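You operate a simulated robot arm through the tools that you are given. There is no shell and no other tool. Be economical: measure what you need, move in short steps, check, and stop when the job is done.

You are at the controls of a simulated robot arm. One attempt, no reset.

TASK
Gauge off, blue pin back in the rack, lid on the tin, wipe up the smear with the orange pad.
Fine: put the pad back; the other pins stay in their holes. Set down upright: orange pad. What is to be rubbed or washed off counts as gone when no trace of it is left.

It is judged by the outcome, as a careful person would: the job done as asked, and still so three seconds after it is handed in. It fails if anything else is knocked over, pushed out of place, dropped, spilled or broken. A push-on lid holds only when it is set on centred and level and pressed home; a screw cap is set on level and turned clockwise until tight.

THE ROBOT
A 6-joint arm with a two-finger parallel gripper, fixed in place. Base frame: the origin is at the foot of the arm, x ahead of it, y to its left, z up; the work surface is at about z = 0.85. Readings come in m, degrees, newtons and seconds.
With the tool pointing down near the work surface it reaches from about 0.36 to 0.76 m from the base axis. Its first joint turns from -66.0 to 66.0 degrees. Payload 2.45 kg.
Tool frame: the origin (TCP) lies between the finger pads and is the grasp point; the fingertips stand 0.024 m ahead of it; z points along the fingers, y is the line along which they close. The gripper opens to 0.068 m. The fingers are 0.017 m wide and 0.01 m thick; the gripper's body (0.04 by 0.07 m) begins 0.041 m behind the TCP.
Orientation is that of the tool frame in the base frame, as a unit quaternion [w, x, y, z]. With the fingers straight down and closing along the base's y, the tool's x points along the base's -x, its y along +y and its z along -z.

THE INTERFACE
- The arm moves only by the tool drive_tool. Its argument "series" is a list of rows, each a list of 7 numbers: the shift along the tool's x, y, z in m, then the turn, a rotation vector about the tool's x, y, z in degrees, then the finger opening in m, from 0 to 0.068. In form: [[dx, dy, dz, wx, wy, wz, claw], ...]. A call has 1 to 10 rows; each row shifts and turns the commanded pose from where the row before left it, along the tool's axes as they then stand. Each row takes 0.2 s and may step no farther than 0.05 m and 8.6 degrees from the row before; otherwise, or with a gripper value out of range, the whole call is refused. A pose out of reach is approached as far as the arm can. The call stops where the force on the tool passes 40 N (or 10 N more than at its start, if that is more) or the arm is blocked; 0.2 s more then pass. The fingers move at their own pace (about 0.108 m/s each) and stop on an object; they squeeze with about 38 N. The grip force told is the motor's: it shows also when the fingers shut on nothing. Time passes only in rows, and 0.2 s behind the last, so rows that do not move let the fingers close. It gives the time, the measured TCP pose, the force on the tool (base axes), the opening and the grip force at its end, in the units of the frame above (readings bear some noise), with the torque about the TCP (base axes, N m) and any sound that the robot's microphone picked up.
- Cameras (640 x 400 px; columns grow to the right, rows downward): "scene" is fixed at [0.1713, 0.442, 1.4596]; the picture's right is [-0.59, -0.81, 0.00], its down [-0.63, 0.46, -0.63] and it looks along [0.51, -0.37, -0.78] (base axes); focal length 214 px, centre (320, 200). "wrist" rides on the gripper at [0.084, 0.011, -0.075] in the tool frame; the picture's right is [-0.13, 0.99, 0.00], its down [-0.60, -0.08, -0.79] and it looks along [-0.79, -0.10, 0.61] (tool axes); focal length 251 px, centre (320, 200). There is no depth. A picture from a camera that has moved, and an enlarged one, comes with that camera's place and axes in the base frame and with its lens. The place of the scene camera against the robot may be out by one fixed shift of up to 0.025 m in any direction.
- capture(camera): a new picture of that camera. The clock stands still meanwhile.
- zoom(camera, box): a new picture of the part [left, top, right, bottom] of that camera's present view, enlarged. The clock stands still meanwhile.
- hand_in(): hands the job in; it is judged then, once.

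Work in short steps. Places have to be worked out from the pictures, the camera data and where the tool is seen: move nearer, look again, correct. Check each grasp and each placing, and mend what went wrong. You have 120 turns and 68 pictures in all, those below and enlarged ones among them. Open the gripper and draw the arm clear of the work before you hand the job in, unless the task says otherwise; then end with one line.

The tools are called by a JSON object that holds its "op" and its "data". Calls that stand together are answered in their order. drive_tool: Moves the arm, as the interface text tells. Its arguments: {"type":"object","properties":{"series":{"type":"array","items":{"type":"array","items":{"type":"number"}}}},"required":["series"]} The other tools are called the same way: capture (camera) takes a picture; zoom (camera, box) takes an enlarged picture of a part of a camera's view; hand_in () hands the job in.

At the start:

```text
t: 0.0
eef_pos: [0.4163, 0.1292, 1.2286]
orientation: [0.0, 0.0, 1.0, 0.0]
ft_force: [-0.2, -0.1, 0.7]
wrist_torque: [-0.02, -0.03, 0.0]
finger_gap: 0.0678
grip_force: 0.1
```

scene: 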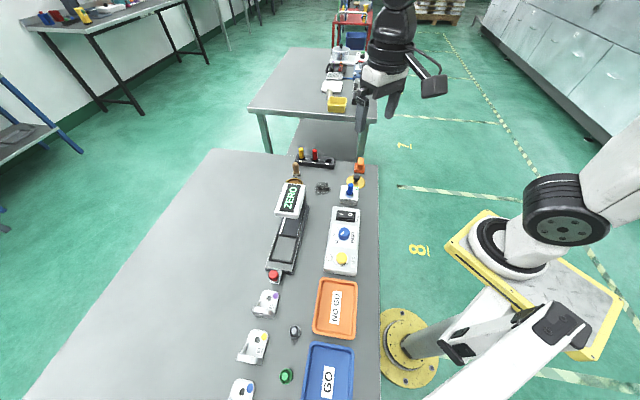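
wrist: 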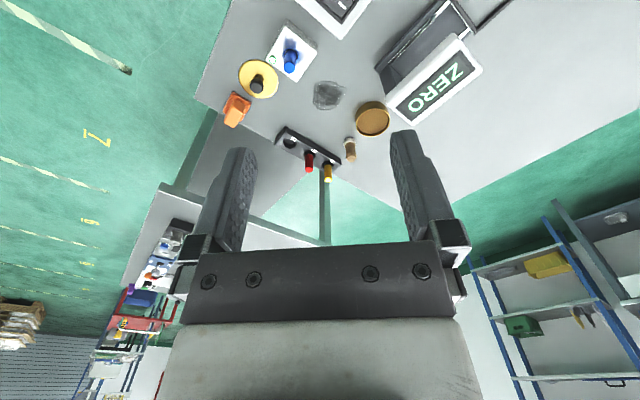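

The pictures show the work area at the far end of the bench; I take enlarged views of it to identify the items.

{"op": "zoom", "data": {"camera": "scene", "box": [250, 130, 410, 230]}}

{"op": "zoom", "data": {"camera": "scene", "box": [220, 180, 400, 400]}}

{"op": "zoom", "data": {"camera": "wrist", "box": [200, 0, 440, 180]}}

```text
4.00 times, centred on (330, 180) of scene
camera zoom: at [0.1713, 0.442, 1.4596], right [-0.59, -0.81, 0.0], down [-0.63, 0.46, -0.63], along [0.51, -0.37, -0.78], focal length 858 px, centre (280, 280)
```

zoom: 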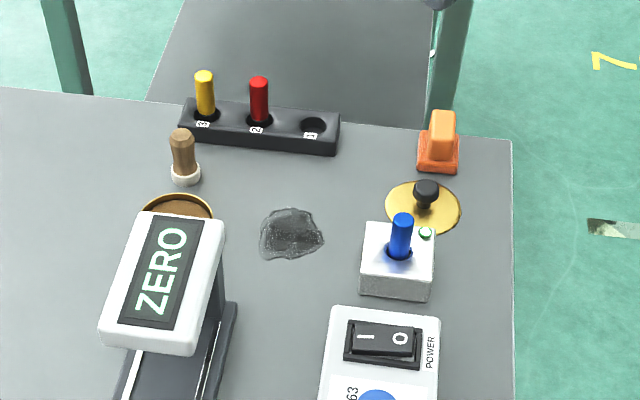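

```text
1.82 times, centred on (310, 290) of scene
camera zoom: at [0.1713, 0.442, 1.4596], right [-0.59, -0.81, 0.0], down [-0.63, 0.46, -0.63], along [0.51, -0.37, -0.78], focal length 390 px, centre (338, 36)
```

zoom: 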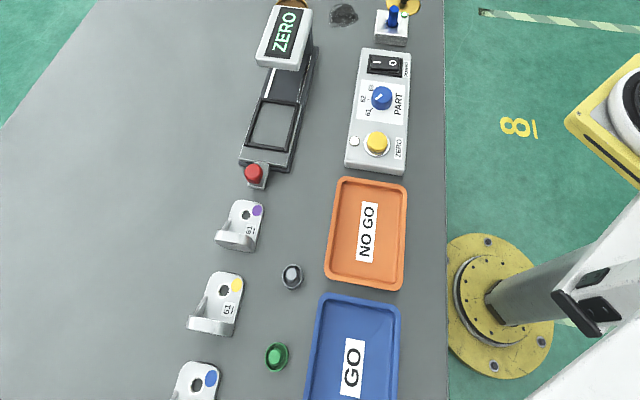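

```text
2.22 times, centred on (320, 90) of wrist
camera zoom: at [0.3326, 0.1397, 1.3044], right [0.13, 0.99, 0.0], down [0.6, -0.08, 0.79], along [0.79, -0.1, -0.61], focal length 559 px, centre (320, 444)
```

zoom: 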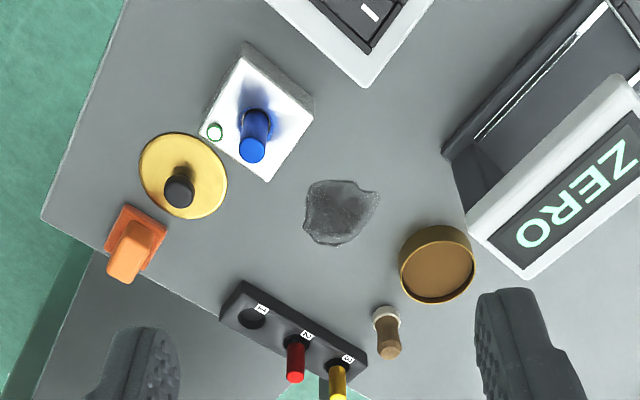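

The gauge's power rocker sits at about (0.43, 0.16), pin block (0.50, 0.07), lid (0.547, 0.0), tin (0.64, 0.205), pad (0.588, -0.053), rack hole 1 (0.68, 0.03). I lower toward the rocker with the fingers closing to look at it closer.

{"op": "drive_tool", "data": {"series": [[0.0, 0.01, 0.045, 0, 0, 0, 0.03], [0.008, 0.01, 0.045, 0, 0, 0, 0.0], [0.008, 0.01, 0.04, 0, 0, 0, 0.0], [0, 0, 0, 0, 0, 0, 0]]}}

{"op": "capture", "data": {"camera": "wrist"}}

```text
t: 1.0
eef_pos: [0.4014, 0.1597, 1.1004]
orientation: [0.0, 0.001, 1.0, 0.0]
ft_force: [0.3, -0.8, 0.1]
wrist_torque: [-0.04, -0.03, 0.02]
finger_gap: 0.0
grip_force: 23.8
```

```text
62 pictures are left
camera wrist: at [0.3174, 0.1707, 1.1743], right [0.13, 0.99, 0.0], down [0.6, -0.08, 0.79], along [0.79, -0.1, -0.61], focal length 251 px, centre (320, 200)
```

wrist: 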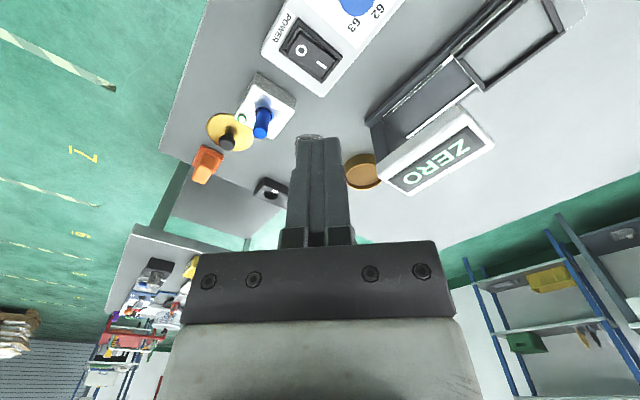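

The rocker is visible: O at about (0.426, 0.139), I at (0.447, 0.156). I enlarge it to see which side is down.

{"op": "zoom", "data": {"camera": "wrist", "box": [250, 0, 410, 100]}}

{"op": "zoom", "data": {"camera": "scene", "box": [320, 200, 368, 230]}}

```text
4.00 times, centred on (330, 50) of wrist
camera zoom: at [0.3174, 0.1707, 1.1743], right [0.13, 0.99, 0.0], down [0.6, -0.08, 0.79], along [0.79, -0.1, -0.61], focal length 1006 px, centre (280, 800)
```

zoom: 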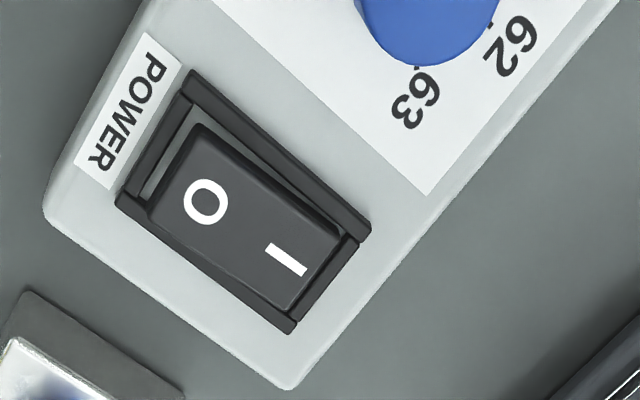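

```text
13.33 times, centred on (344, 215) of scene
camera zoom: at [0.1713, 0.442, 1.4596], right [-0.59, -0.81, 0.0], down [-0.63, 0.46, -0.63], along [0.51, -0.37, -0.78], focal length 2860 px, centre (0, 0)
```

zoom: 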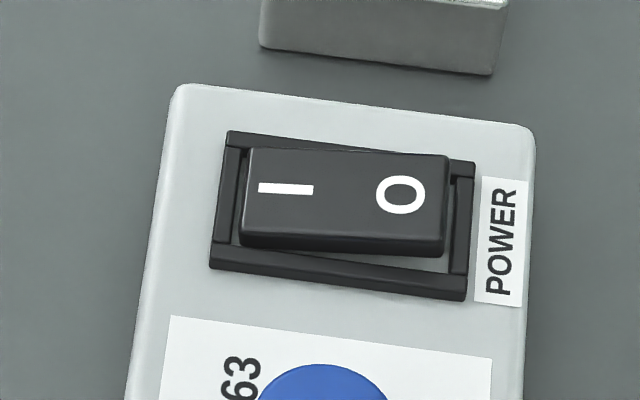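

O side is raised, so the gauge is on; I press O. I move over it, turn 41° to match the bench layout, and look again.

{"op": "drive_tool", "data": {"series": [[-0.0256, -0.0197, 0.03, 0, 0, 0, 0], [0, 0, 0.04, 0, 0, -8.2, 0], [0, 0, 0.04, 0, 0, -8.2, 0], [0, 0, 0.03, 0, 0, -8.2, 0], [0, 0, 0, 0, 0, -8.2, 0], [0, 0, 0, 0, 0, -8.2, 0], [0, 0, 0, 0, 0, 0, 0]]}}

{"op": "capture", "data": {"camera": "wrist"}}

{"op": "zoom", "data": {"camera": "scene", "box": [300, 170, 396, 230]}}

```text
t: 2.6
eef_pos: [0.4258, 0.1378, 0.9594]
orientation: [0.001, -0.35, 0.937, 0.0]
ft_force: [-0.7, 0.0, 0.2]
wrist_torque: [0.0, 0.01, -0.02]
finger_gap: 0.0002
grip_force: 23.7
```

```text
59 pictures are left
camera wrist: at [0.3553, 0.092, 1.0344], right [-0.55, 0.83, 0.0], down [0.51, 0.34, 0.79], along [0.66, 0.44, -0.61], focal length 251 px, centre (320, 200)
```

wrist: 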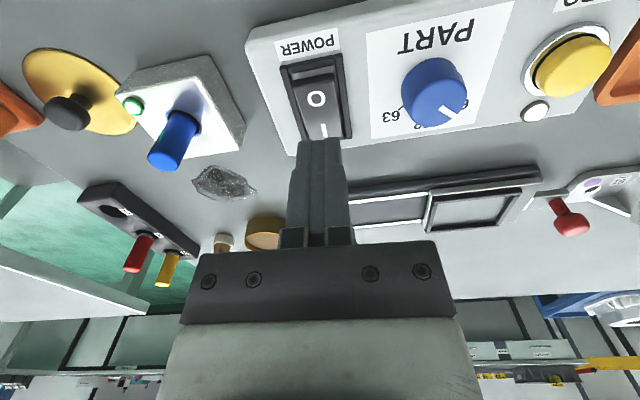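

```text
6.67 times, centred on (348, 200) of scene
camera zoom: at [0.1713, 0.442, 1.4596], right [-0.59, -0.81, 0.0], down [-0.63, 0.46, -0.63], along [0.51, -0.37, -0.78], focal length 1430 px, centre (133, 200)
```

zoom: 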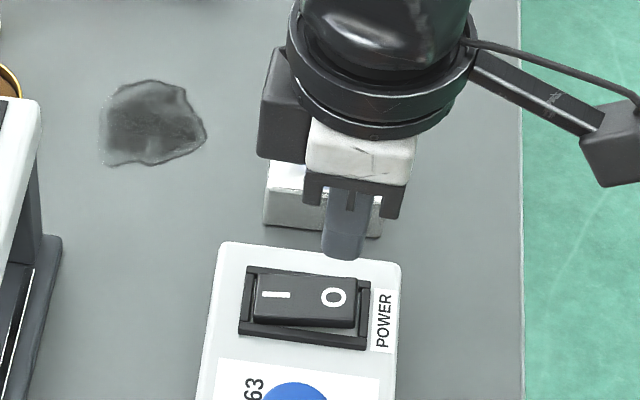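

The tool stands right over the O mark (top about z 0.89). I go straight down in small steps and press.

{"op": "drive_tool", "data": {"series": [[0, 0, 0.034, 0, 0, 0, 0], [0, 0, 0.005, 0, 0, 0, 0], [0, 0, 0.003, 0, 0, 0, 0], [0, 0, 0.003, 0, 0, 0, 0], [0, 0, 0.003, 0, 0, 0, 0]]}}

```text
t: 3.9
eef_pos: [0.4255, 0.138, 0.9141]
orientation: [-0.001, -0.351, 0.936, 0.0]
ft_force: [-5.2, -4.1, 13.0]
wrist_torque: [0.01, 0.07, -0.02]
finger_gap: 0.0
grip_force: 23.4
stopped in row 5: the force on the tool passed its limit at 45 N (the readings are from after the stop); the commanded pose is now the measured one
```

The force rose to 45 N, so it likely bottomed. I lift and check the rocker and the gauge display.

{"op": "drive_tool", "data": {"series": [[0, 0, -0.04, 0, 0, 0, 0], [0, 0, -0.04, 0, 0, 0, 0], [0, 0, 0, 0, 0, 0, 0]]}}

{"op": "capture", "data": {"camera": "wrist"}}

{"op": "zoom", "data": {"camera": "scene", "box": [270, 170, 366, 230]}}

```text
t: 4.7
eef_pos: [0.4257, 0.1393, 0.9931]
orientation: [0.0, -0.35, 0.937, -0.001]
ft_force: [0.1, 0.9, 0.4]
wrist_torque: [0.02, -0.01, 0.03]
finger_gap: 0.0003
grip_force: 23.7
```

```text
57 pictures are left
camera wrist: at [0.3561, 0.0923, 1.0689], right [-0.55, 0.83, 0.0], down [0.51, 0.34, 0.79], along [0.66, 0.44, -0.61], focal length 251 px, centre (320, 200)
```

wrist: 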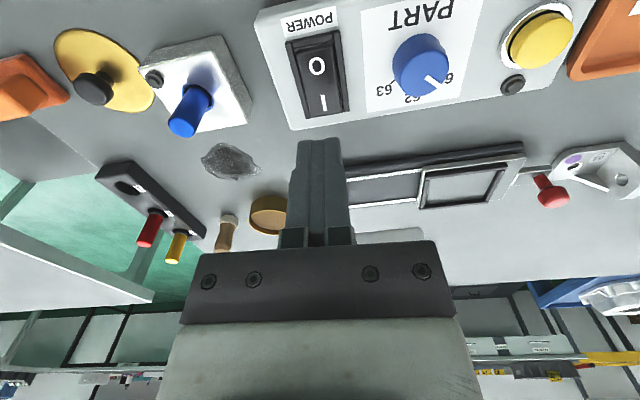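

```text
6.67 times, centred on (318, 200) of scene
camera zoom: at [0.1713, 0.442, 1.4596], right [-0.59, -0.81, 0.0], down [-0.63, 0.46, -0.63], along [0.51, -0.37, -0.78], focal length 1430 px, centre (333, 200)
```

zoom: 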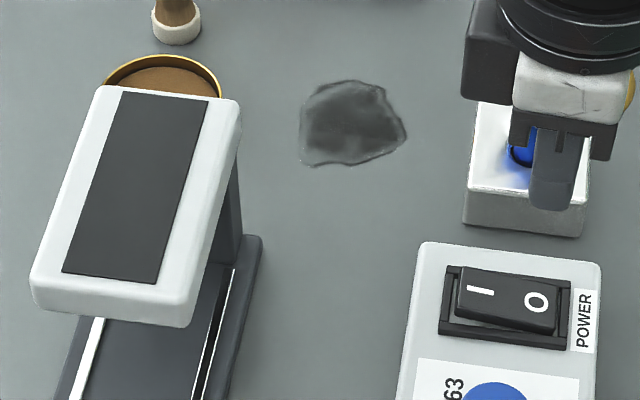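

Gauge is off: display and lamp are dark. Next the blue pin; I move above it with fingers open for an accurate look.

{"op": "drive_tool", "data": {"series": [[0.001, -0.034, -0.01, 0, 0, 0, 0.02], [0.001, -0.034, -0.005, 0, 0, 0, 0.045], [0.0015, -0.034, 0, 0, 0, 0, 0.045], [0, 0, 0, 0, 0, 0, 0.045]]}}

{"op": "capture", "data": {"camera": "wrist"}}

```text
t: 5.7
eef_pos: [0.4896, 0.0584, 1.0078]
orientation: [-0.001, -0.35, 0.937, 0.001]
ft_force: [0.4, -0.6, -0.5]
wrist_torque: [0.01, -0.01, -0.02]
finger_gap: 0.0452
grip_force: 0.1
```

```text
55 pictures are left
camera wrist: at [0.4199, 0.0122, 1.0836], right [-0.55, 0.83, 0.0], down [0.51, 0.34, 0.79], along [0.66, 0.44, -0.61], focal length 251 px, centre (320, 200)
```

wrist: 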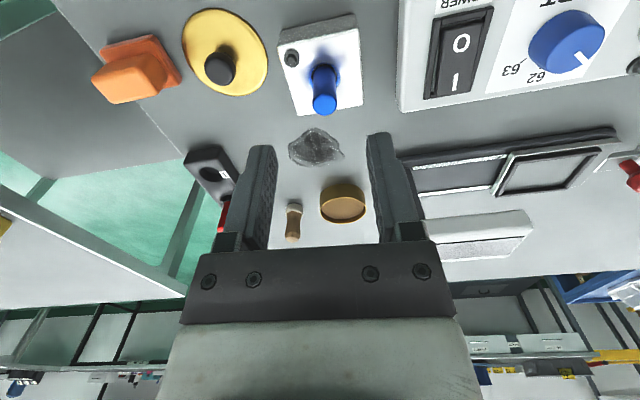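

I enlarge the pin, lid and pad region for accurate measuring.

{"op": "zoom", "data": {"camera": "wrist", "box": [80, 0, 400, 200]}}

```text
2.00 times, centred on (240, 100) of wrist
camera zoom: at [0.4199, 0.0122, 1.0836], right [-0.55, 0.83, 0.0], down [0.51, 0.34, 0.79], along [0.66, 0.44, -0.61], focal length 503 px, centre (480, 400)
```

zoom: 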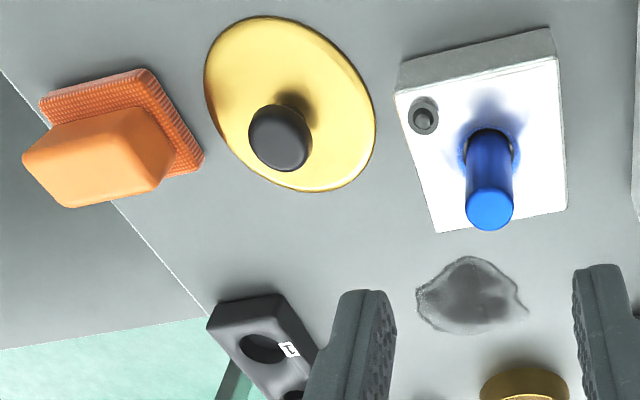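

Triangulating two views: pin top at (0.504, 0.072, 0.917), diameter about 0.017, block top about 0.875. I descend around it and close.

{"op": "drive_tool", "data": {"series": [[-0.02, 0.001, 0.02, 0, 0, 0, 0.045], [0, 0, 0.04, 0, 0, 0, 0.045], [0, 0, 0.03, 0, 0, 0, 0.045], [0, 0, 0.009, 0, 0, 0, 0.045], [0, 0, 0, 0, 0, 0, 0.045]]}}

{"op": "capture", "data": {"camera": "wrist"}}

```text
t: 6.8
eef_pos: [0.5031, 0.0713, 0.909]
orientation: [-0.001, -0.35, 0.937, 0.0]
ft_force: [1.0, -0.1, -0.5]
wrist_torque: [0.01, 0.01, 0.02]
finger_gap: 0.0451
grip_force: 0.1
```

```text
53 pictures are left
camera wrist: at [0.433, 0.0259, 0.9844], right [-0.55, 0.83, 0.0], down [0.51, 0.34, 0.79], along [0.66, 0.44, -0.61], focal length 251 px, centre (320, 200)
```

wrist: 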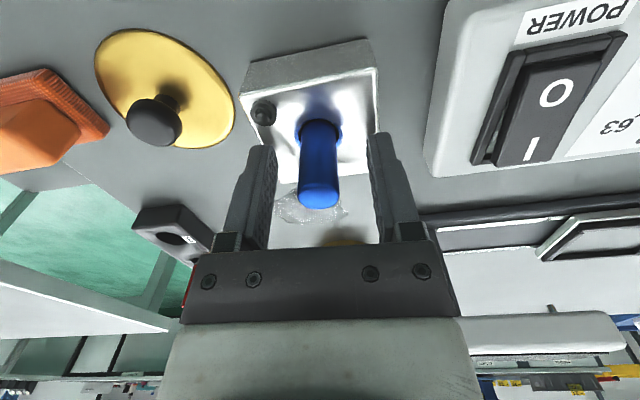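

The pin stands midway between the fingers. I close and lift slowly.

{"op": "drive_tool", "data": {"series": [[0, 0, 0, 0, 0, 0, 0.0], [0, 0, 0, 0, 0, 0, 0.0], [0, 0, -0.02, 0, 0, 0, 0.0], [0, 0, -0.03, 0, 0, 0, 0.0], [0, 0, -0.03, 0, 0, 0, 0.0], [0, 0, -0.02, 0, 0, 0, 0.0], [0, 0, 0, 0, 0, 0, 0.0]]}}

{"op": "capture", "data": {"camera": "wrist"}}

{"op": "zoom", "data": {"camera": "scene", "box": [280, 130, 400, 205]}}

```text
t: 8.4
eef_pos: [0.5046, 0.0728, 1.0091]
orientation: [-0.001, -0.35, 0.937, 0.0]
ft_force: [-0.7, -0.6, -0.5]
wrist_torque: [0.03, 0.02, -0.03]
finger_gap: 0.0167
grip_force: 35.6
```

```text
52 pictures are left
camera wrist: at [0.4342, 0.0272, 1.0844], right [-0.55, 0.83, 0.0], down [0.51, 0.34, 0.79], along [0.66, 0.44, -0.61], focal length 251 px, centre (320, 200)
```

wrist: 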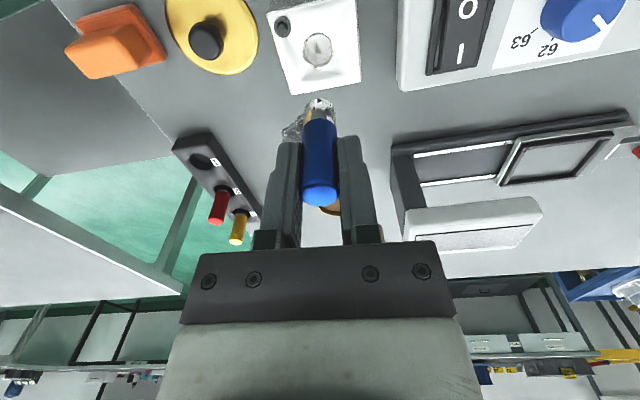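

```text
5.33 times, centred on (340, 168) of scene
camera zoom: at [0.1713, 0.442, 1.4596], right [-0.59, -0.81, 0.0], down [-0.63, 0.46, -0.63], along [0.51, -0.37, -0.78], focal length 1144 px, centre (213, 373)
```

zoom: 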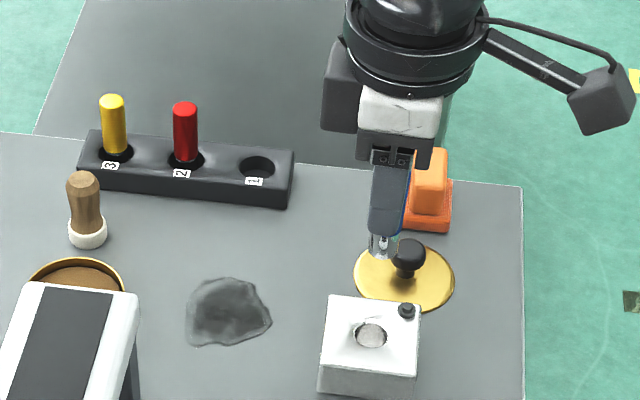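

Pin is held upright, tip about 0.064 below TCP. I carry it at this height over rack hole 1 (estimated 0.684, 0.026, top 0.867) and check alignment.

{"op": "drive_tool", "data": {"series": [[-0.0262, -0.0383, 0, 0, 0, 0, 0], [-0.0262, -0.0383, 0, 0, 0, 0, 0], [-0.0262, -0.0383, 0, 0, 0, 0, 0], [-0.026, -0.0383, 0, 0, 0, 0, 0], [0, 0, 0, 0, 0, 0, 0]]}}

{"op": "zoom", "data": {"camera": "wrist", "box": [200, 0, 440, 150]}}

{"op": "zoom", "data": {"camera": "scene", "box": [280, 120, 376, 180]}}

```text
t: 9.7
eef_pos: [0.6847, 0.0225, 1.0085]
orientation: [-0.001, -0.351, 0.936, 0.001]
ft_force: [-0.2, 0.4, 0.0]
wrist_torque: [-0.01, 0.01, -0.01]
finger_gap: 0.0167
grip_force: 35.3
```

```text
2.67 times, centred on (320, 75) of wrist
camera zoom: at [0.6138, -0.0223, 1.0839], right [-0.55, 0.83, 0.0], down [0.51, 0.34, 0.79], along [0.66, 0.44, -0.61], focal length 670 px, centre (320, 533)
```

zoom: 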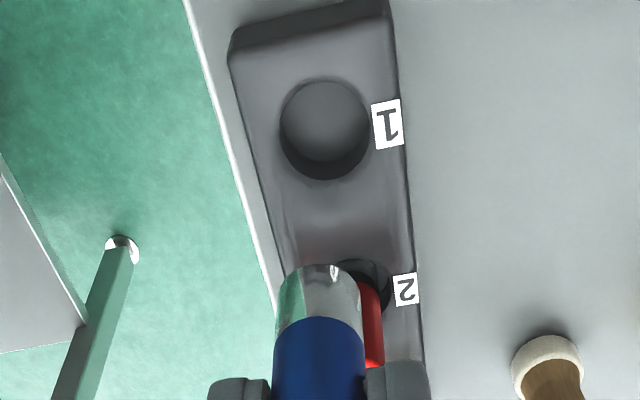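

```text
6.67 times, centred on (328, 150) of scene
camera zoom: at [0.1714, 0.442, 1.4596], right [-0.59, -0.81, 0.0], down [-0.63, 0.46, -0.63], along [0.51, -0.37, -0.78], focal length 1430 px, centre (267, 533)
```

zoom: 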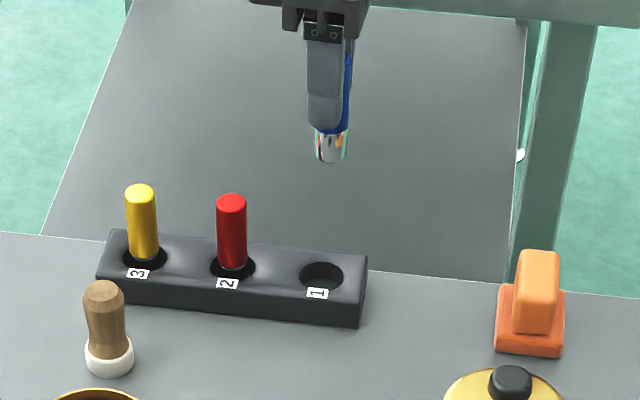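

Hole is aligned within about 1.5 mm laterally. I shift 1.5 mm and lower, with the last part in small steps watching the force.

{"op": "drive_tool", "data": {"series": [[0, 0.0015, 0.04, 0, 0, 0, 0], [0, 0, 0.03, 0, 0, 0, 0], [0, 0, 0.005, 0, 0, 0, 0], [0, 0, 0, 0, 0, 0, 0]]}}

{"op": "zoom", "data": {"camera": "wrist", "box": [200, 0, 440, 150]}}

{"op": "zoom", "data": {"camera": "scene", "box": [280, 120, 376, 180]}}

```text
t: 10.7
eef_pos: [0.684, 0.0261, 0.9332]
orientation: [-0.001, -0.35, 0.937, 0.0]
ft_force: [-1.0, -0.6, -0.3]
wrist_torque: [0.03, -0.01, -0.02]
finger_gap: 0.0168
grip_force: 35.2
```

```text
2.67 times, centred on (320, 75) of wrist
camera zoom: at [0.613, -0.0206, 1.0081], right [-0.55, 0.83, 0.0], down [0.51, 0.34, 0.79], along [0.66, 0.44, -0.61], focal length 670 px, centre (320, 533)
```

zoom: 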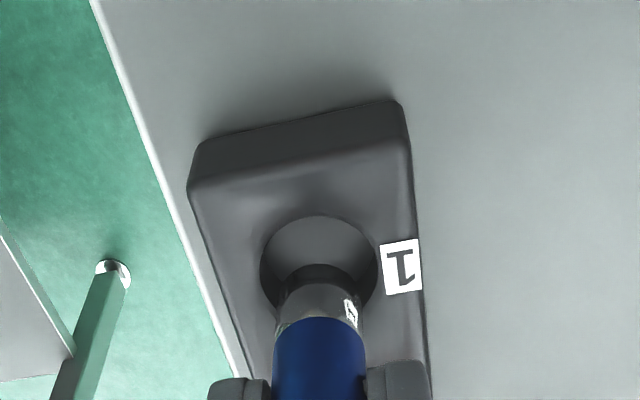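

```text
6.67 times, centred on (328, 150) of scene
camera zoom: at [0.1713, 0.442, 1.4596], right [-0.59, -0.81, 0.0], down [-0.63, 0.46, -0.63], along [0.51, -0.37, -0.78], focal length 1430 px, centre (267, 533)
```

zoom: 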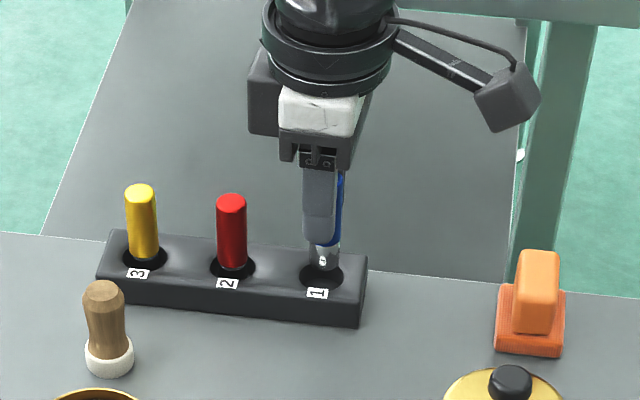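

The tip is centred over the hole. I lower in small steps until it rests.

{"op": "drive_tool", "data": {"series": [[0, 0, 0.005, 0, 0, 0, 0], [0, 0, 0.004, 0, 0, 0, 0], [0, 0, 0.003, 0, 0, 0, 0], [0, 0, 0.003, 0, 0, 0, 0], [0, 0, 0.002, 0, 0, 0, 0]]}}

{"op": "zoom", "data": {"camera": "scene", "box": [280, 120, 376, 180]}}

```text
t: 11.8
eef_pos: [0.6821, 0.0267, 0.9159]
orientation: [-0.001, -0.35, 0.937, 0.0]
ft_force: [-0.1, 0.0, 0.6]
wrist_torque: [0.03, 0.01, -0.01]
finger_gap: 0.0169
grip_force: 35.5
```

```text
6.67 times, centred on (328, 150) of scene
camera zoom: at [0.1713, 0.442, 1.4596], right [-0.59, -0.81, 0.0], down [-0.63, 0.46, -0.63], along [0.51, -0.37, -0.78], focal length 1430 px, centre (267, 533)
```

zoom: 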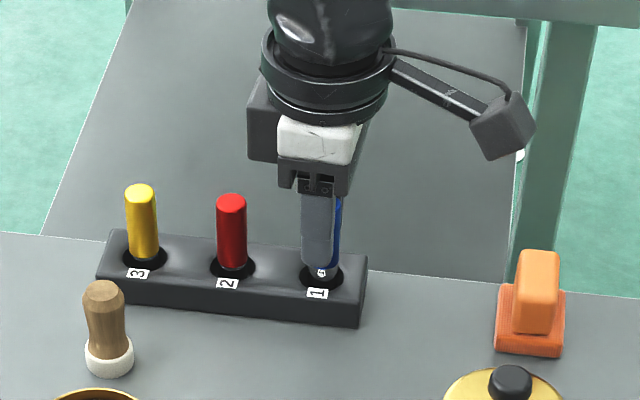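

No contact yet; I keep lowering in small steps.

{"op": "drive_tool", "data": {"series": [[0, 0, 0.003, 0, 0, 0, 0], [0, 0, 0.003, 0, 0, 0, 0], [0, 0, 0.002, 0, 0, 0, 0], [0, 0, 0.002, 0, 0, 0, 0]]}}

{"op": "zoom", "data": {"camera": "scene", "box": [304, 135, 352, 165]}}

{"op": "zoom", "data": {"camera": "wrist", "box": [200, 50, 440, 200]}}

```text
t: 12.8
eef_pos: [0.6819, 0.0279, 0.9086]
orientation: [0.0, -0.351, 0.937, -0.001]
ft_force: [-5.5, -0.9, 16.5]
wrist_torque: [-0.08, 0.32, 0.01]
finger_gap: 0.0167
grip_force: 35.5
```

```text
13.33 times, centred on (328, 150) of scene
camera zoom: at [0.1708, 0.4419, 1.4597], right [-0.59, -0.81, 0.0], down [-0.63, 0.46, -0.63], along [0.51, -0.37, -0.78], focal length 2860 px, centre (213, 867)
```

zoom: 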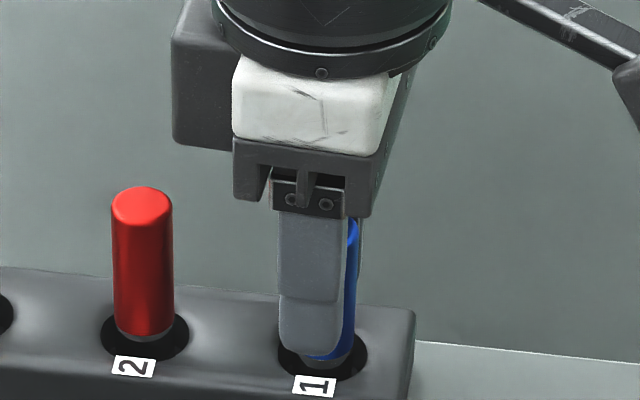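

```text
2.67 times, centred on (320, 125) of wrist
camera zoom: at [0.6123, -0.0189, 0.9839], right [-0.55, 0.83, 0.0], down [0.51, 0.34, 0.79], along [0.66, 0.44, -0.61], focal length 670 px, centre (320, 400)
```

zoom: 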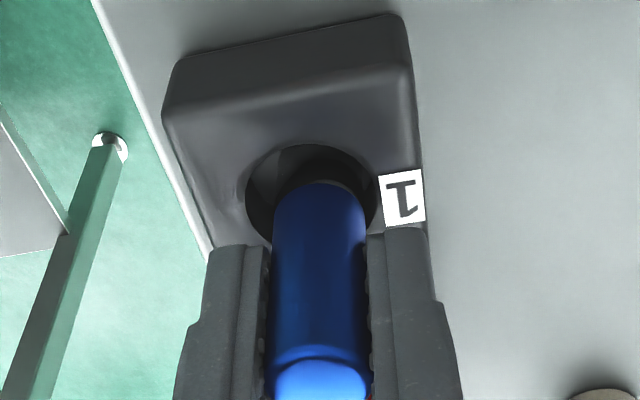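

Bottomed at 16 N with the blue/metal edge at the same level as the red pin's. I open gently and check whether it stands free.

{"op": "drive_tool", "data": {"series": [[0, 0, -0.001, 0, 0, 0, 0.0], [0, 0, 0, 0, 0, 0, 0.022], [0, 0, 0, 0, 0, 0, 0.035], [0, 0, 0, 0, 0, 0, 0.035]]}}

{"op": "zoom", "data": {"camera": "wrist", "box": [200, 50, 440, 200]}}

```text
t: 13.8
eef_pos: [0.682, 0.0271, 0.908]
orientation: [-0.001, -0.35, 0.937, 0.0]
ft_force: [0.2, 0.6, -0.9]
wrist_torque: [0.0, -0.05, -0.01]
finger_gap: 0.035
grip_force: 0.1
```

```text
2.67 times, centred on (320, 125) of wrist
camera zoom: at [0.6123, -0.0193, 0.9823], right [-0.55, 0.83, 0.0], down [0.51, 0.34, 0.79], along [0.66, 0.44, -0.61], focal length 670 px, centre (320, 400)
```

zoom: 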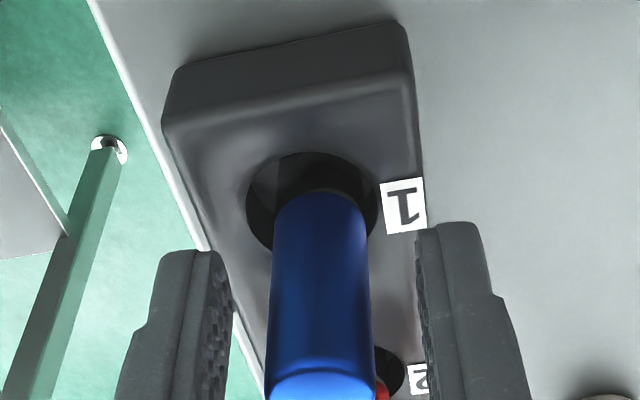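

I raise straight up clear of the pin and look at the whole rack.

{"op": "drive_tool", "data": {"series": [[0, 0, -0.03, 0, 0, 0, 0.035], [0, 0, -0.04, 0, 0, 0, 0.035], [0, 0, -0.04, 0, 0, 0, 0.06], [0, 0, 0, 0, 0, 0, 0.06]]}}

{"op": "zoom", "data": {"camera": "scene", "box": [280, 120, 376, 180]}}

{"op": "zoom", "data": {"camera": "wrist", "box": [200, 0, 440, 150]}}

```text
t: 14.8
eef_pos: [0.6825, 0.0264, 1.0169]
orientation: [-0.001, -0.35, 0.937, 0.001]
ft_force: [0.0, 0.1, -0.4]
wrist_torque: [-0.01, -0.01, -0.02]
finger_gap: 0.0602
grip_force: 0.0
```

```text
6.67 times, centred on (328, 150) of scene
camera zoom: at [0.1713, 0.442, 1.4596], right [-0.59, -0.81, 0.0], down [-0.63, 0.46, -0.63], along [0.51, -0.37, -0.78], focal length 1430 px, centre (267, 533)
```

zoom: 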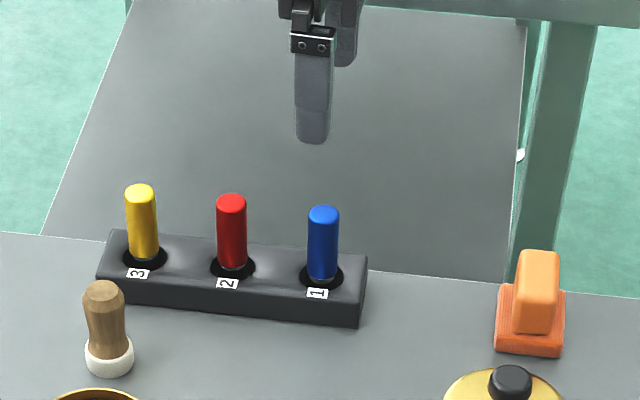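

```text
2.67 times, centred on (320, 75) of wrist
camera zoom: at [0.6121, -0.0188, 1.0923], right [-0.55, 0.83, 0.0], down [0.51, 0.34, 0.79], along [0.66, 0.44, -0.61], focal length 670 px, centre (320, 533)
```

zoom: 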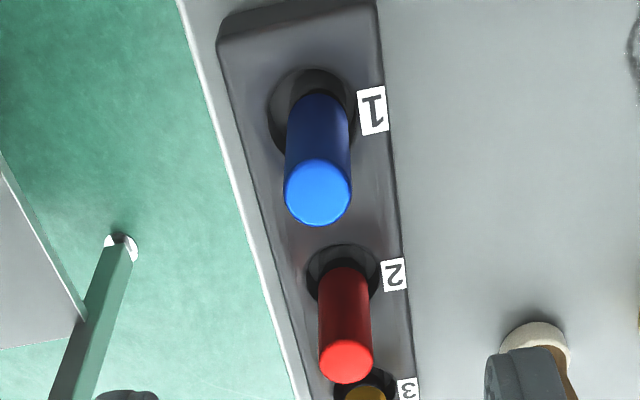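

All three pins are seated alike. Next the lid: knob at about (0.546, -0.001, 0.873). I move above it to measure.

{"op": "drive_tool", "data": {"series": [[0.0403, 0.023, 0, 0, 0, 0, 0.06], [0.0403, 0.023, 0, 0, 0, 0, 0.06], [0.0404, 0.023, 0.017, 0, 0, 0, 0.06], [0, 0, 0, 0, 0, 0, 0.06]]}}

{"op": "capture", "data": {"camera": "wrist"}}

{"op": "zoom", "data": {"camera": "wrist", "box": [200, 0, 440, 150]}}

```text
t: 15.8
eef_pos: [0.5429, 0.0001, 1.0008]
orientation: [-0.002, -0.35, 0.937, 0.0]
ft_force: [0.2, 0.2, -0.6]
wrist_torque: [0.0, 0.02, 0.03]
finger_gap: 0.0599
grip_force: 0.0
```

```text
40 pictures are left
camera wrist: at [0.4726, -0.0455, 1.0767], right [-0.55, 0.83, 0.0], down [0.51, 0.34, 0.79], along [0.66, 0.44, -0.61], focal length 251 px, centre (320, 200)
```

wrist: 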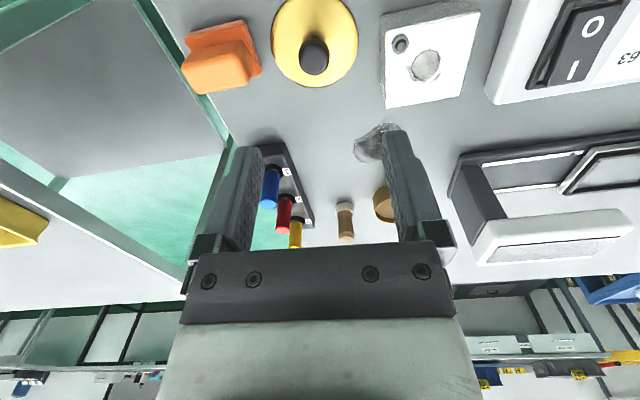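

```text
2.67 times, centred on (320, 75) of wrist
camera zoom: at [0.4726, -0.0455, 1.0767], right [-0.55, 0.83, 0.0], down [0.51, 0.34, 0.79], along [0.66, 0.44, -0.61], focal length 670 px, centre (320, 533)
```

zoom: 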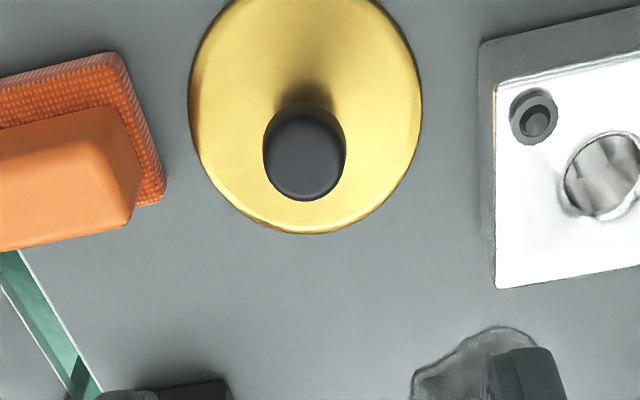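

Only a lateral shift of 4 mm is needed. I go down around the knob with tips staying above the lid plate.

{"op": "drive_tool", "data": {"series": [[0, -0.004, 0.04, 0, 0, 0, 0.05], [0, 0, 0.045, 0, 0, 0, 0.05], [0, 0, 0.024, 0, 0, 0, 0.05], [0, 0, 0, 0, 0, 0, 0.05]]}}

{"op": "zoom", "data": {"camera": "wrist", "box": [160, 20, 480, 220]}}

```text
t: 16.9
eef_pos: [0.5483, -0.0005, 0.8919]
orientation: [-0.001, -0.35, 0.937, -0.001]
ft_force: [-0.1, 0.4, -0.4]
wrist_torque: [0.0, -0.02, 0.01]
finger_gap: 0.0501
grip_force: 0.1
```

```text
2.00 times, centred on (320, 120) of wrist
camera zoom: at [0.4775, -0.0469, 0.9665], right [-0.55, 0.83, 0.0], down [0.51, 0.34, 0.79], along [0.66, 0.44, -0.61], focal length 503 px, centre (320, 360)
```

zoom: 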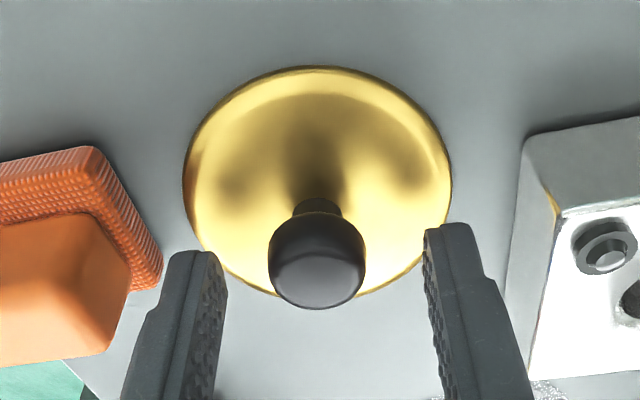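

Knob is centred. I lower 7 mm more and close on it.

{"op": "drive_tool", "data": {"series": [[0, 0, 0.004, 0, 0, 0, 0.05], [0, 0, 0.003, 0, 0, 0, 0.05], [0, 0, 0, 0, 0, 0, 0.0], [0, 0, 0, 0, 0, 0, 0.0], [0, 0, 0, 0, 0, 0, 0.0]]}}

{"op": "zoom", "data": {"camera": "wrist", "box": [160, 20, 480, 220]}}

```text
t: 18.1
eef_pos: [0.5474, -0.0023, 0.884]
orientation: [0.0, -0.35, 0.937, 0.0]
ft_force: [-1.0, 0.6, 4.5]
wrist_torque: [0.04, 0.06, -0.03]
finger_gap: 0.0229
grip_force: 38.4
```

```text
2.00 times, centred on (320, 120) of wrist
camera zoom: at [0.4779, -0.0485, 0.96], right [-0.55, 0.83, 0.0], down [0.51, 0.34, 0.79], along [0.66, 0.44, -0.61], focal length 503 px, centre (320, 360)
```

zoom: 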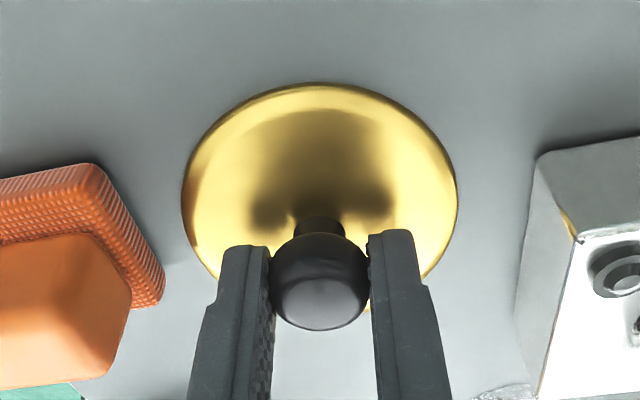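

Grip is firm on the knob (0.023). I lift and look.

{"op": "drive_tool", "data": {"series": [[0, 0, -0.02, 0, 0, 0, 0.0], [0, 0, -0.04, 0, 0, 0, 0.0], [0, 0, -0.045, 0, 0, 0, 0.0], [0, 0, -0.045, 0, 0, 0, 0.0], [0, 0, 0, 0, 0, 0, 0.0]]}}

{"op": "capture", "data": {"camera": "wrist"}}

{"op": "zoom", "data": {"camera": "scene", "box": [250, 150, 346, 210]}}

```text
t: 19.2
eef_pos: [0.5481, -0.0034, 1.0354]
orientation: [-0.001, -0.349, 0.937, -0.001]
ft_force: [0.5, 0.7, -0.8]
wrist_torque: [0.02, -0.02, 0.0]
finger_gap: 0.023
grip_force: 38.4
```

```text
36 pictures are left
camera wrist: at [0.4782, -0.0502, 1.1093], right [-0.55, 0.83, 0.0], down [0.51, 0.34, 0.79], along [0.66, 0.44, -0.61], focal length 251 px, centre (320, 200)
```

wrist: 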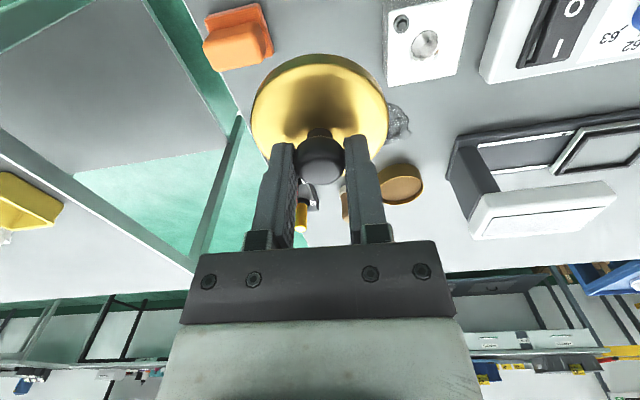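

```text
6.67 times, centred on (298, 180) of scene
camera zoom: at [0.1713, 0.442, 1.4596], right [-0.59, -0.81, 0.0], down [-0.63, 0.46, -0.63], along [0.51, -0.37, -0.78], focal length 1430 px, centre (467, 333)
```

zoom: 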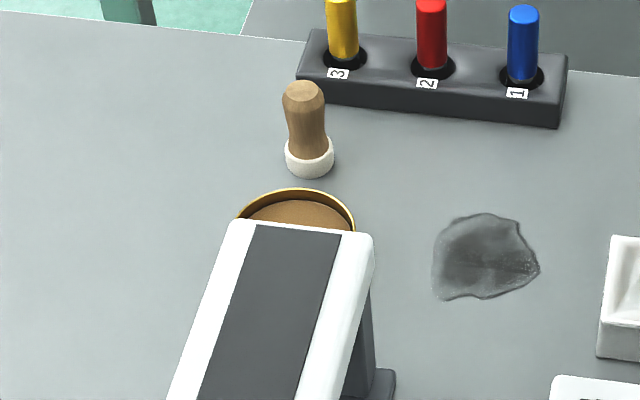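

Lid hangs level. I move to a viewpoint beside the tin so that it is visible past the lid.

{"op": "drive_tool", "data": {"series": [[-0.042, -0.002, -0.01, 0, 0, 0, 0.0], [-0.042, -0.002, -0.01, 0, 0, 0, 0.0], [-0.042, -0.002, 0, 0, 0, 0, 0.0], [-0.041, -0.002, 0, 0, 0, 0, 0.0], [0, 0, 0, 0, 0, 0, 0.0]]}}

{"op": "capture", "data": {"camera": "wrist"}}

```text
t: 20.4
eef_pos: [0.6811, 0.1009, 1.0567]
orientation: [-0.001, -0.35, 0.937, 0.001]
ft_force: [0.0, 0.4, -1.0]
wrist_torque: [-0.03, -0.01, -0.02]
finger_gap: 0.0232
grip_force: 38.7
```

```text
34 pictures are left
camera wrist: at [0.6106, 0.0548, 1.1311], right [-0.55, 0.83, 0.0], down [0.51, 0.34, 0.79], along [0.66, 0.44, -0.61], focal length 251 px, centre (320, 200)
```

wrist: 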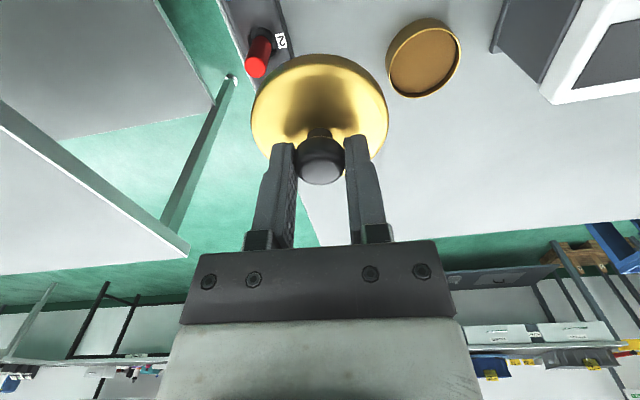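

I enlarge the tin and display corner to triangulate.

{"op": "zoom", "data": {"camera": "wrist", "box": [370, 0, 610, 150]}}

```text
2.67 times, centred on (490, 75) of wrist
camera zoom: at [0.6106, 0.0548, 1.1311], right [-0.55, 0.83, 0.0], down [0.51, 0.34, 0.79], along [0.66, 0.44, -0.61], focal length 670 px, centre (-133, 533)
```

zoom: 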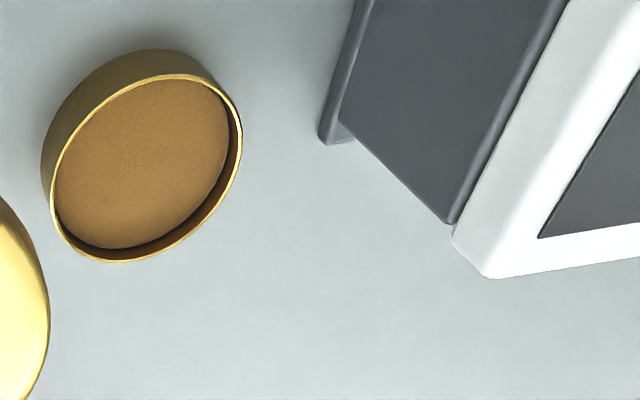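

The tin rim is near (0.648, 0.203), with the display corner about 0.09 m away, so there is room. I take a second, lower view to fix the rim height and centre.

{"op": "drive_tool", "data": {"series": [[-0.023, 0.012, 0.025, 0, 0, 0, 0.0], [-0.023, 0.012, 0.03, 0, 0, 0, 0.0], [0, 0, 0, 0, 0, 0, 0.0]]}}

{"op": "zoom", "data": {"camera": "wrist", "box": [280, 0, 520, 150]}}

```text
t: 21.2
eef_pos: [0.6995, 0.1488, 1.001]
orientation: [-0.001, -0.349, 0.937, 0.0]
ft_force: [0.4, -0.6, 0.5]
wrist_torque: [-0.05, -0.03, -0.02]
finger_gap: 0.0225
grip_force: 38.0
```

```text
2.67 times, centred on (400, 75) of wrist
camera zoom: at [0.6295, 0.1028, 1.0762], right [-0.55, 0.83, 0.0], down [0.51, 0.34, 0.79], along [0.66, 0.44, -0.61], focal length 670 px, centre (107, 533)
```

zoom: 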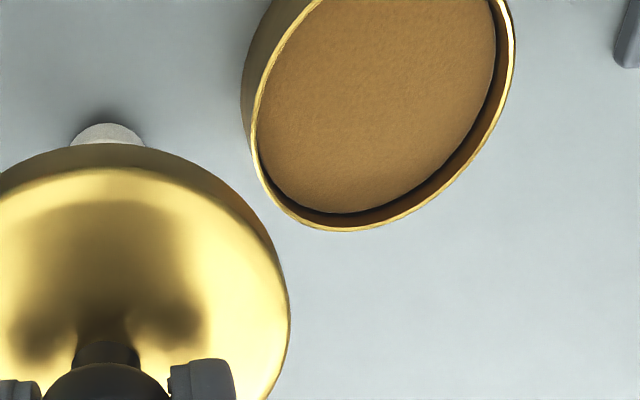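

Estimate: tin centre (0.650, 0.2065), rim z about 0.87. I bring the lid over it and lower to about 25 mm above the rim, then check alignment.

{"op": "drive_tool", "data": {"series": [[0, 0.038, 0, 0, 0, 0, 0.0], [0, 0.038, 0, 0, 0, 0, 0.0], [0, 0, 0.035, 0, 0, 0, 0.0], [0, 0, 0.03, 0, 0, 0, 0.0], [0, 0, 0, 0, 0, 0, 0.0]]}}

{"op": "zoom", "data": {"camera": "wrist", "box": [200, 0, 440, 150]}}

{"op": "zoom", "data": {"camera": "scene", "box": [270, 150, 334, 190]}}

```text
t: 22.4
eef_pos: [0.6496, 0.2063, 0.9365]
orientation: [-0.001, -0.351, 0.936, 0.0]
ft_force: [0.9, -0.8, -0.8]
wrist_torque: [0.02, -0.02, 0.01]
finger_gap: 0.0229
grip_force: 38.0
```

```text
2.67 times, centred on (320, 75) of wrist
camera zoom: at [0.5795, 0.1601, 1.0107], right [-0.55, 0.83, 0.0], down [0.51, 0.34, 0.79], along [0.66, 0.44, -0.61], focal length 670 px, centre (320, 533)
```

zoom: 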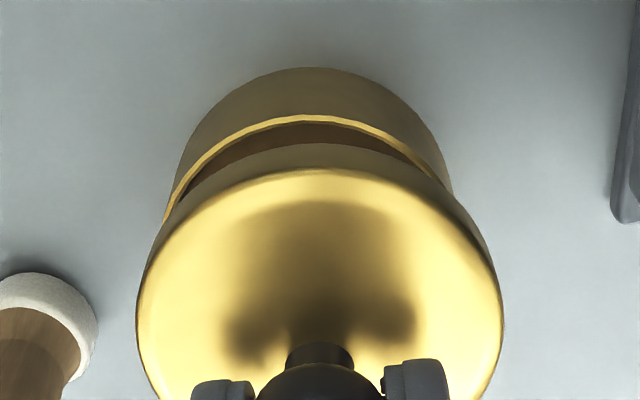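

```text
10.00 times, centred on (302, 170) of scene
camera zoom: at [0.1713, 0.442, 1.4596], right [-0.59, -0.81, 0.0], down [-0.63, 0.46, -0.63], along [0.51, -0.37, -0.78], focal length 2145 px, centre (500, 500)
```

zoom: 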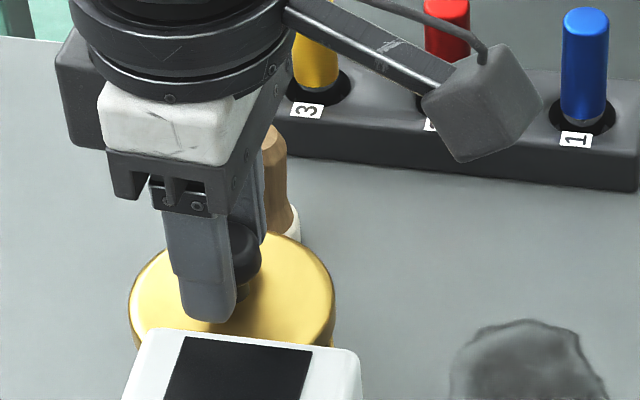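

The tin axis appears about 2 mm to the left and about 3 mm farther ahead than the lid axis. I correct that, lower to near contact and look again.

{"op": "drive_tool", "data": {"series": [[-0.0033, -0.002, 0.005, 0, 0, 0, 0.0], [0, 0, 0.01, 0, 0, 0, 0.0], [0, 0, 0, 0, 0, 0, 0.0]]}}

{"op": "zoom", "data": {"camera": "wrist", "box": [200, 0, 440, 150]}}

{"op": "zoom", "data": {"camera": "scene", "box": [276, 160, 324, 190]}}

```text
t: 23.2
eef_pos: [0.654, 0.2062, 0.9213]
orientation: [-0.001, -0.35, 0.937, 0.0]
ft_force: [-0.2, 0.3, -0.1]
wrist_torque: [-0.01, -0.02, 0.01]
finger_gap: 0.0226
grip_force: 38.5
```

```text
2.67 times, centred on (320, 75) of wrist
camera zoom: at [0.5838, 0.1604, 0.9959], right [-0.55, 0.83, 0.0], down [0.51, 0.34, 0.79], along [0.66, 0.44, -0.61], focal length 670 px, centre (320, 533)
```

zoom: 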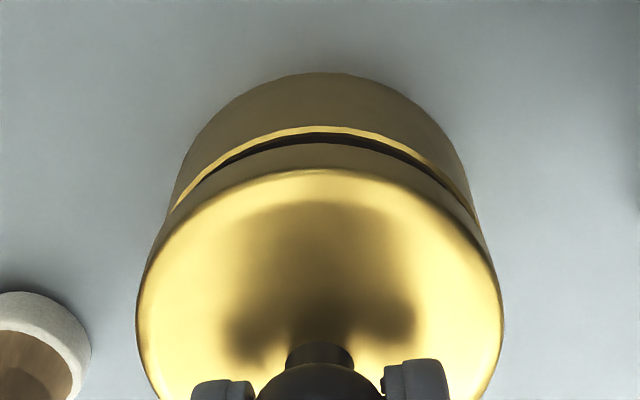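

```text
13.33 times, centred on (300, 175) of scene
camera zoom: at [0.1713, 0.442, 1.4596], right [-0.59, -0.81, 0.0], down [-0.63, 0.46, -0.63], along [0.51, -0.37, -0.78], focal length 2860 px, centre (587, 533)
```

zoom: 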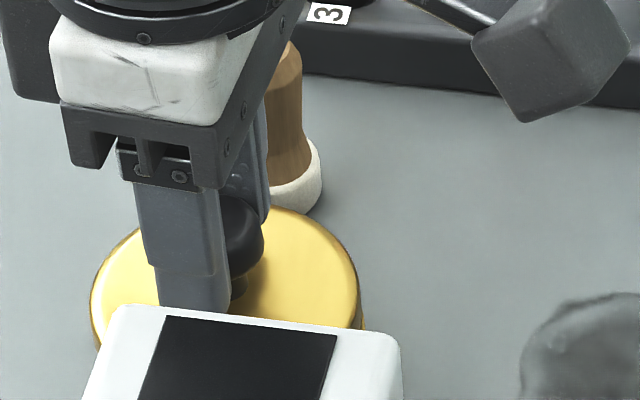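

Lateral is now centred. I lower 5 mm more for a sharper fore-aft comparison.

{"op": "drive_tool", "data": {"series": [[0, 0, 0.005, 0, 0, 0, 0.0], [0, 0, 0, 0, 0, 0, 0.0]]}}

{"op": "zoom", "data": {"camera": "wrist", "box": [240, 10, 400, 110]}}

```text
t: 23.9
eef_pos: [0.6517, 0.206, 0.916]
orientation: [0.0, -0.35, 0.937, 0.0]
ft_force: [0.1, 0.2, 0.0]
wrist_torque: [-0.01, -0.04, -0.01]
finger_gap: 0.0229
grip_force: 38.3
```

```text
4.00 times, centred on (320, 60) of wrist
camera zoom: at [0.5829, 0.1602, 0.9904], right [-0.55, 0.83, 0.0], down [0.51, 0.34, 0.79], along [0.66, 0.44, -0.61], focal length 1006 px, centre (320, 760)
```

zoom: 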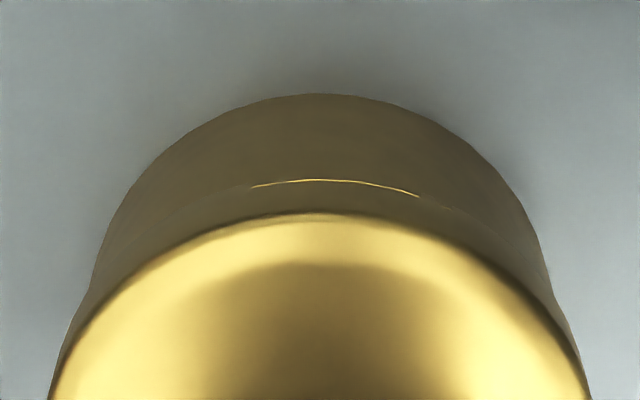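

Lid edge and tin rim coincide to within about 1 mm. I back off 0.7 mm and lower gently to contact, reading forces.

{"op": "drive_tool", "data": {"series": [[0.0007, 0, 0.004, 0, 0, 0, 0.0], [0, 0, 0.003, 0, 0, 0, 0.0], [0, 0, 0.002, 0, 0, 0, 0.0], [0, 0, 0.002, 0, 0, 0, 0.0]]}}

{"op": "zoom", "data": {"camera": "wrist", "box": [240, 10, 400, 110]}}

```text
t: 24.7
eef_pos: [0.6517, 0.2066, 0.9095]
orientation: [-0.003, -0.351, 0.937, -0.001]
ft_force: [-8.5, -4.0, 10.0]
wrist_torque: [-0.19, -0.04, -0.09]
finger_gap: 0.0227
grip_force: 37.8
heard: snap
stopped in row 4: the force on the tool passed its limit at 43 N (the readings are from after the stop); the commanded pose is now the measured one
```

```text
4.00 times, centred on (320, 60) of wrist
camera zoom: at [0.5816, 0.1592, 0.9854], right [-0.55, 0.83, 0.0], down [0.51, 0.34, 0.79], along [0.66, 0.44, -0.61], focal length 1006 px, centre (320, 760)
```

zoom: 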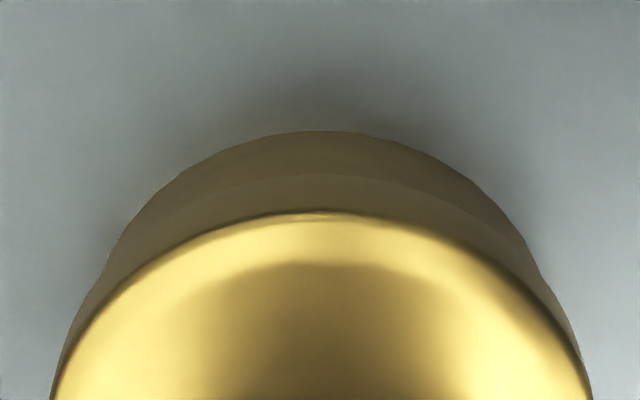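

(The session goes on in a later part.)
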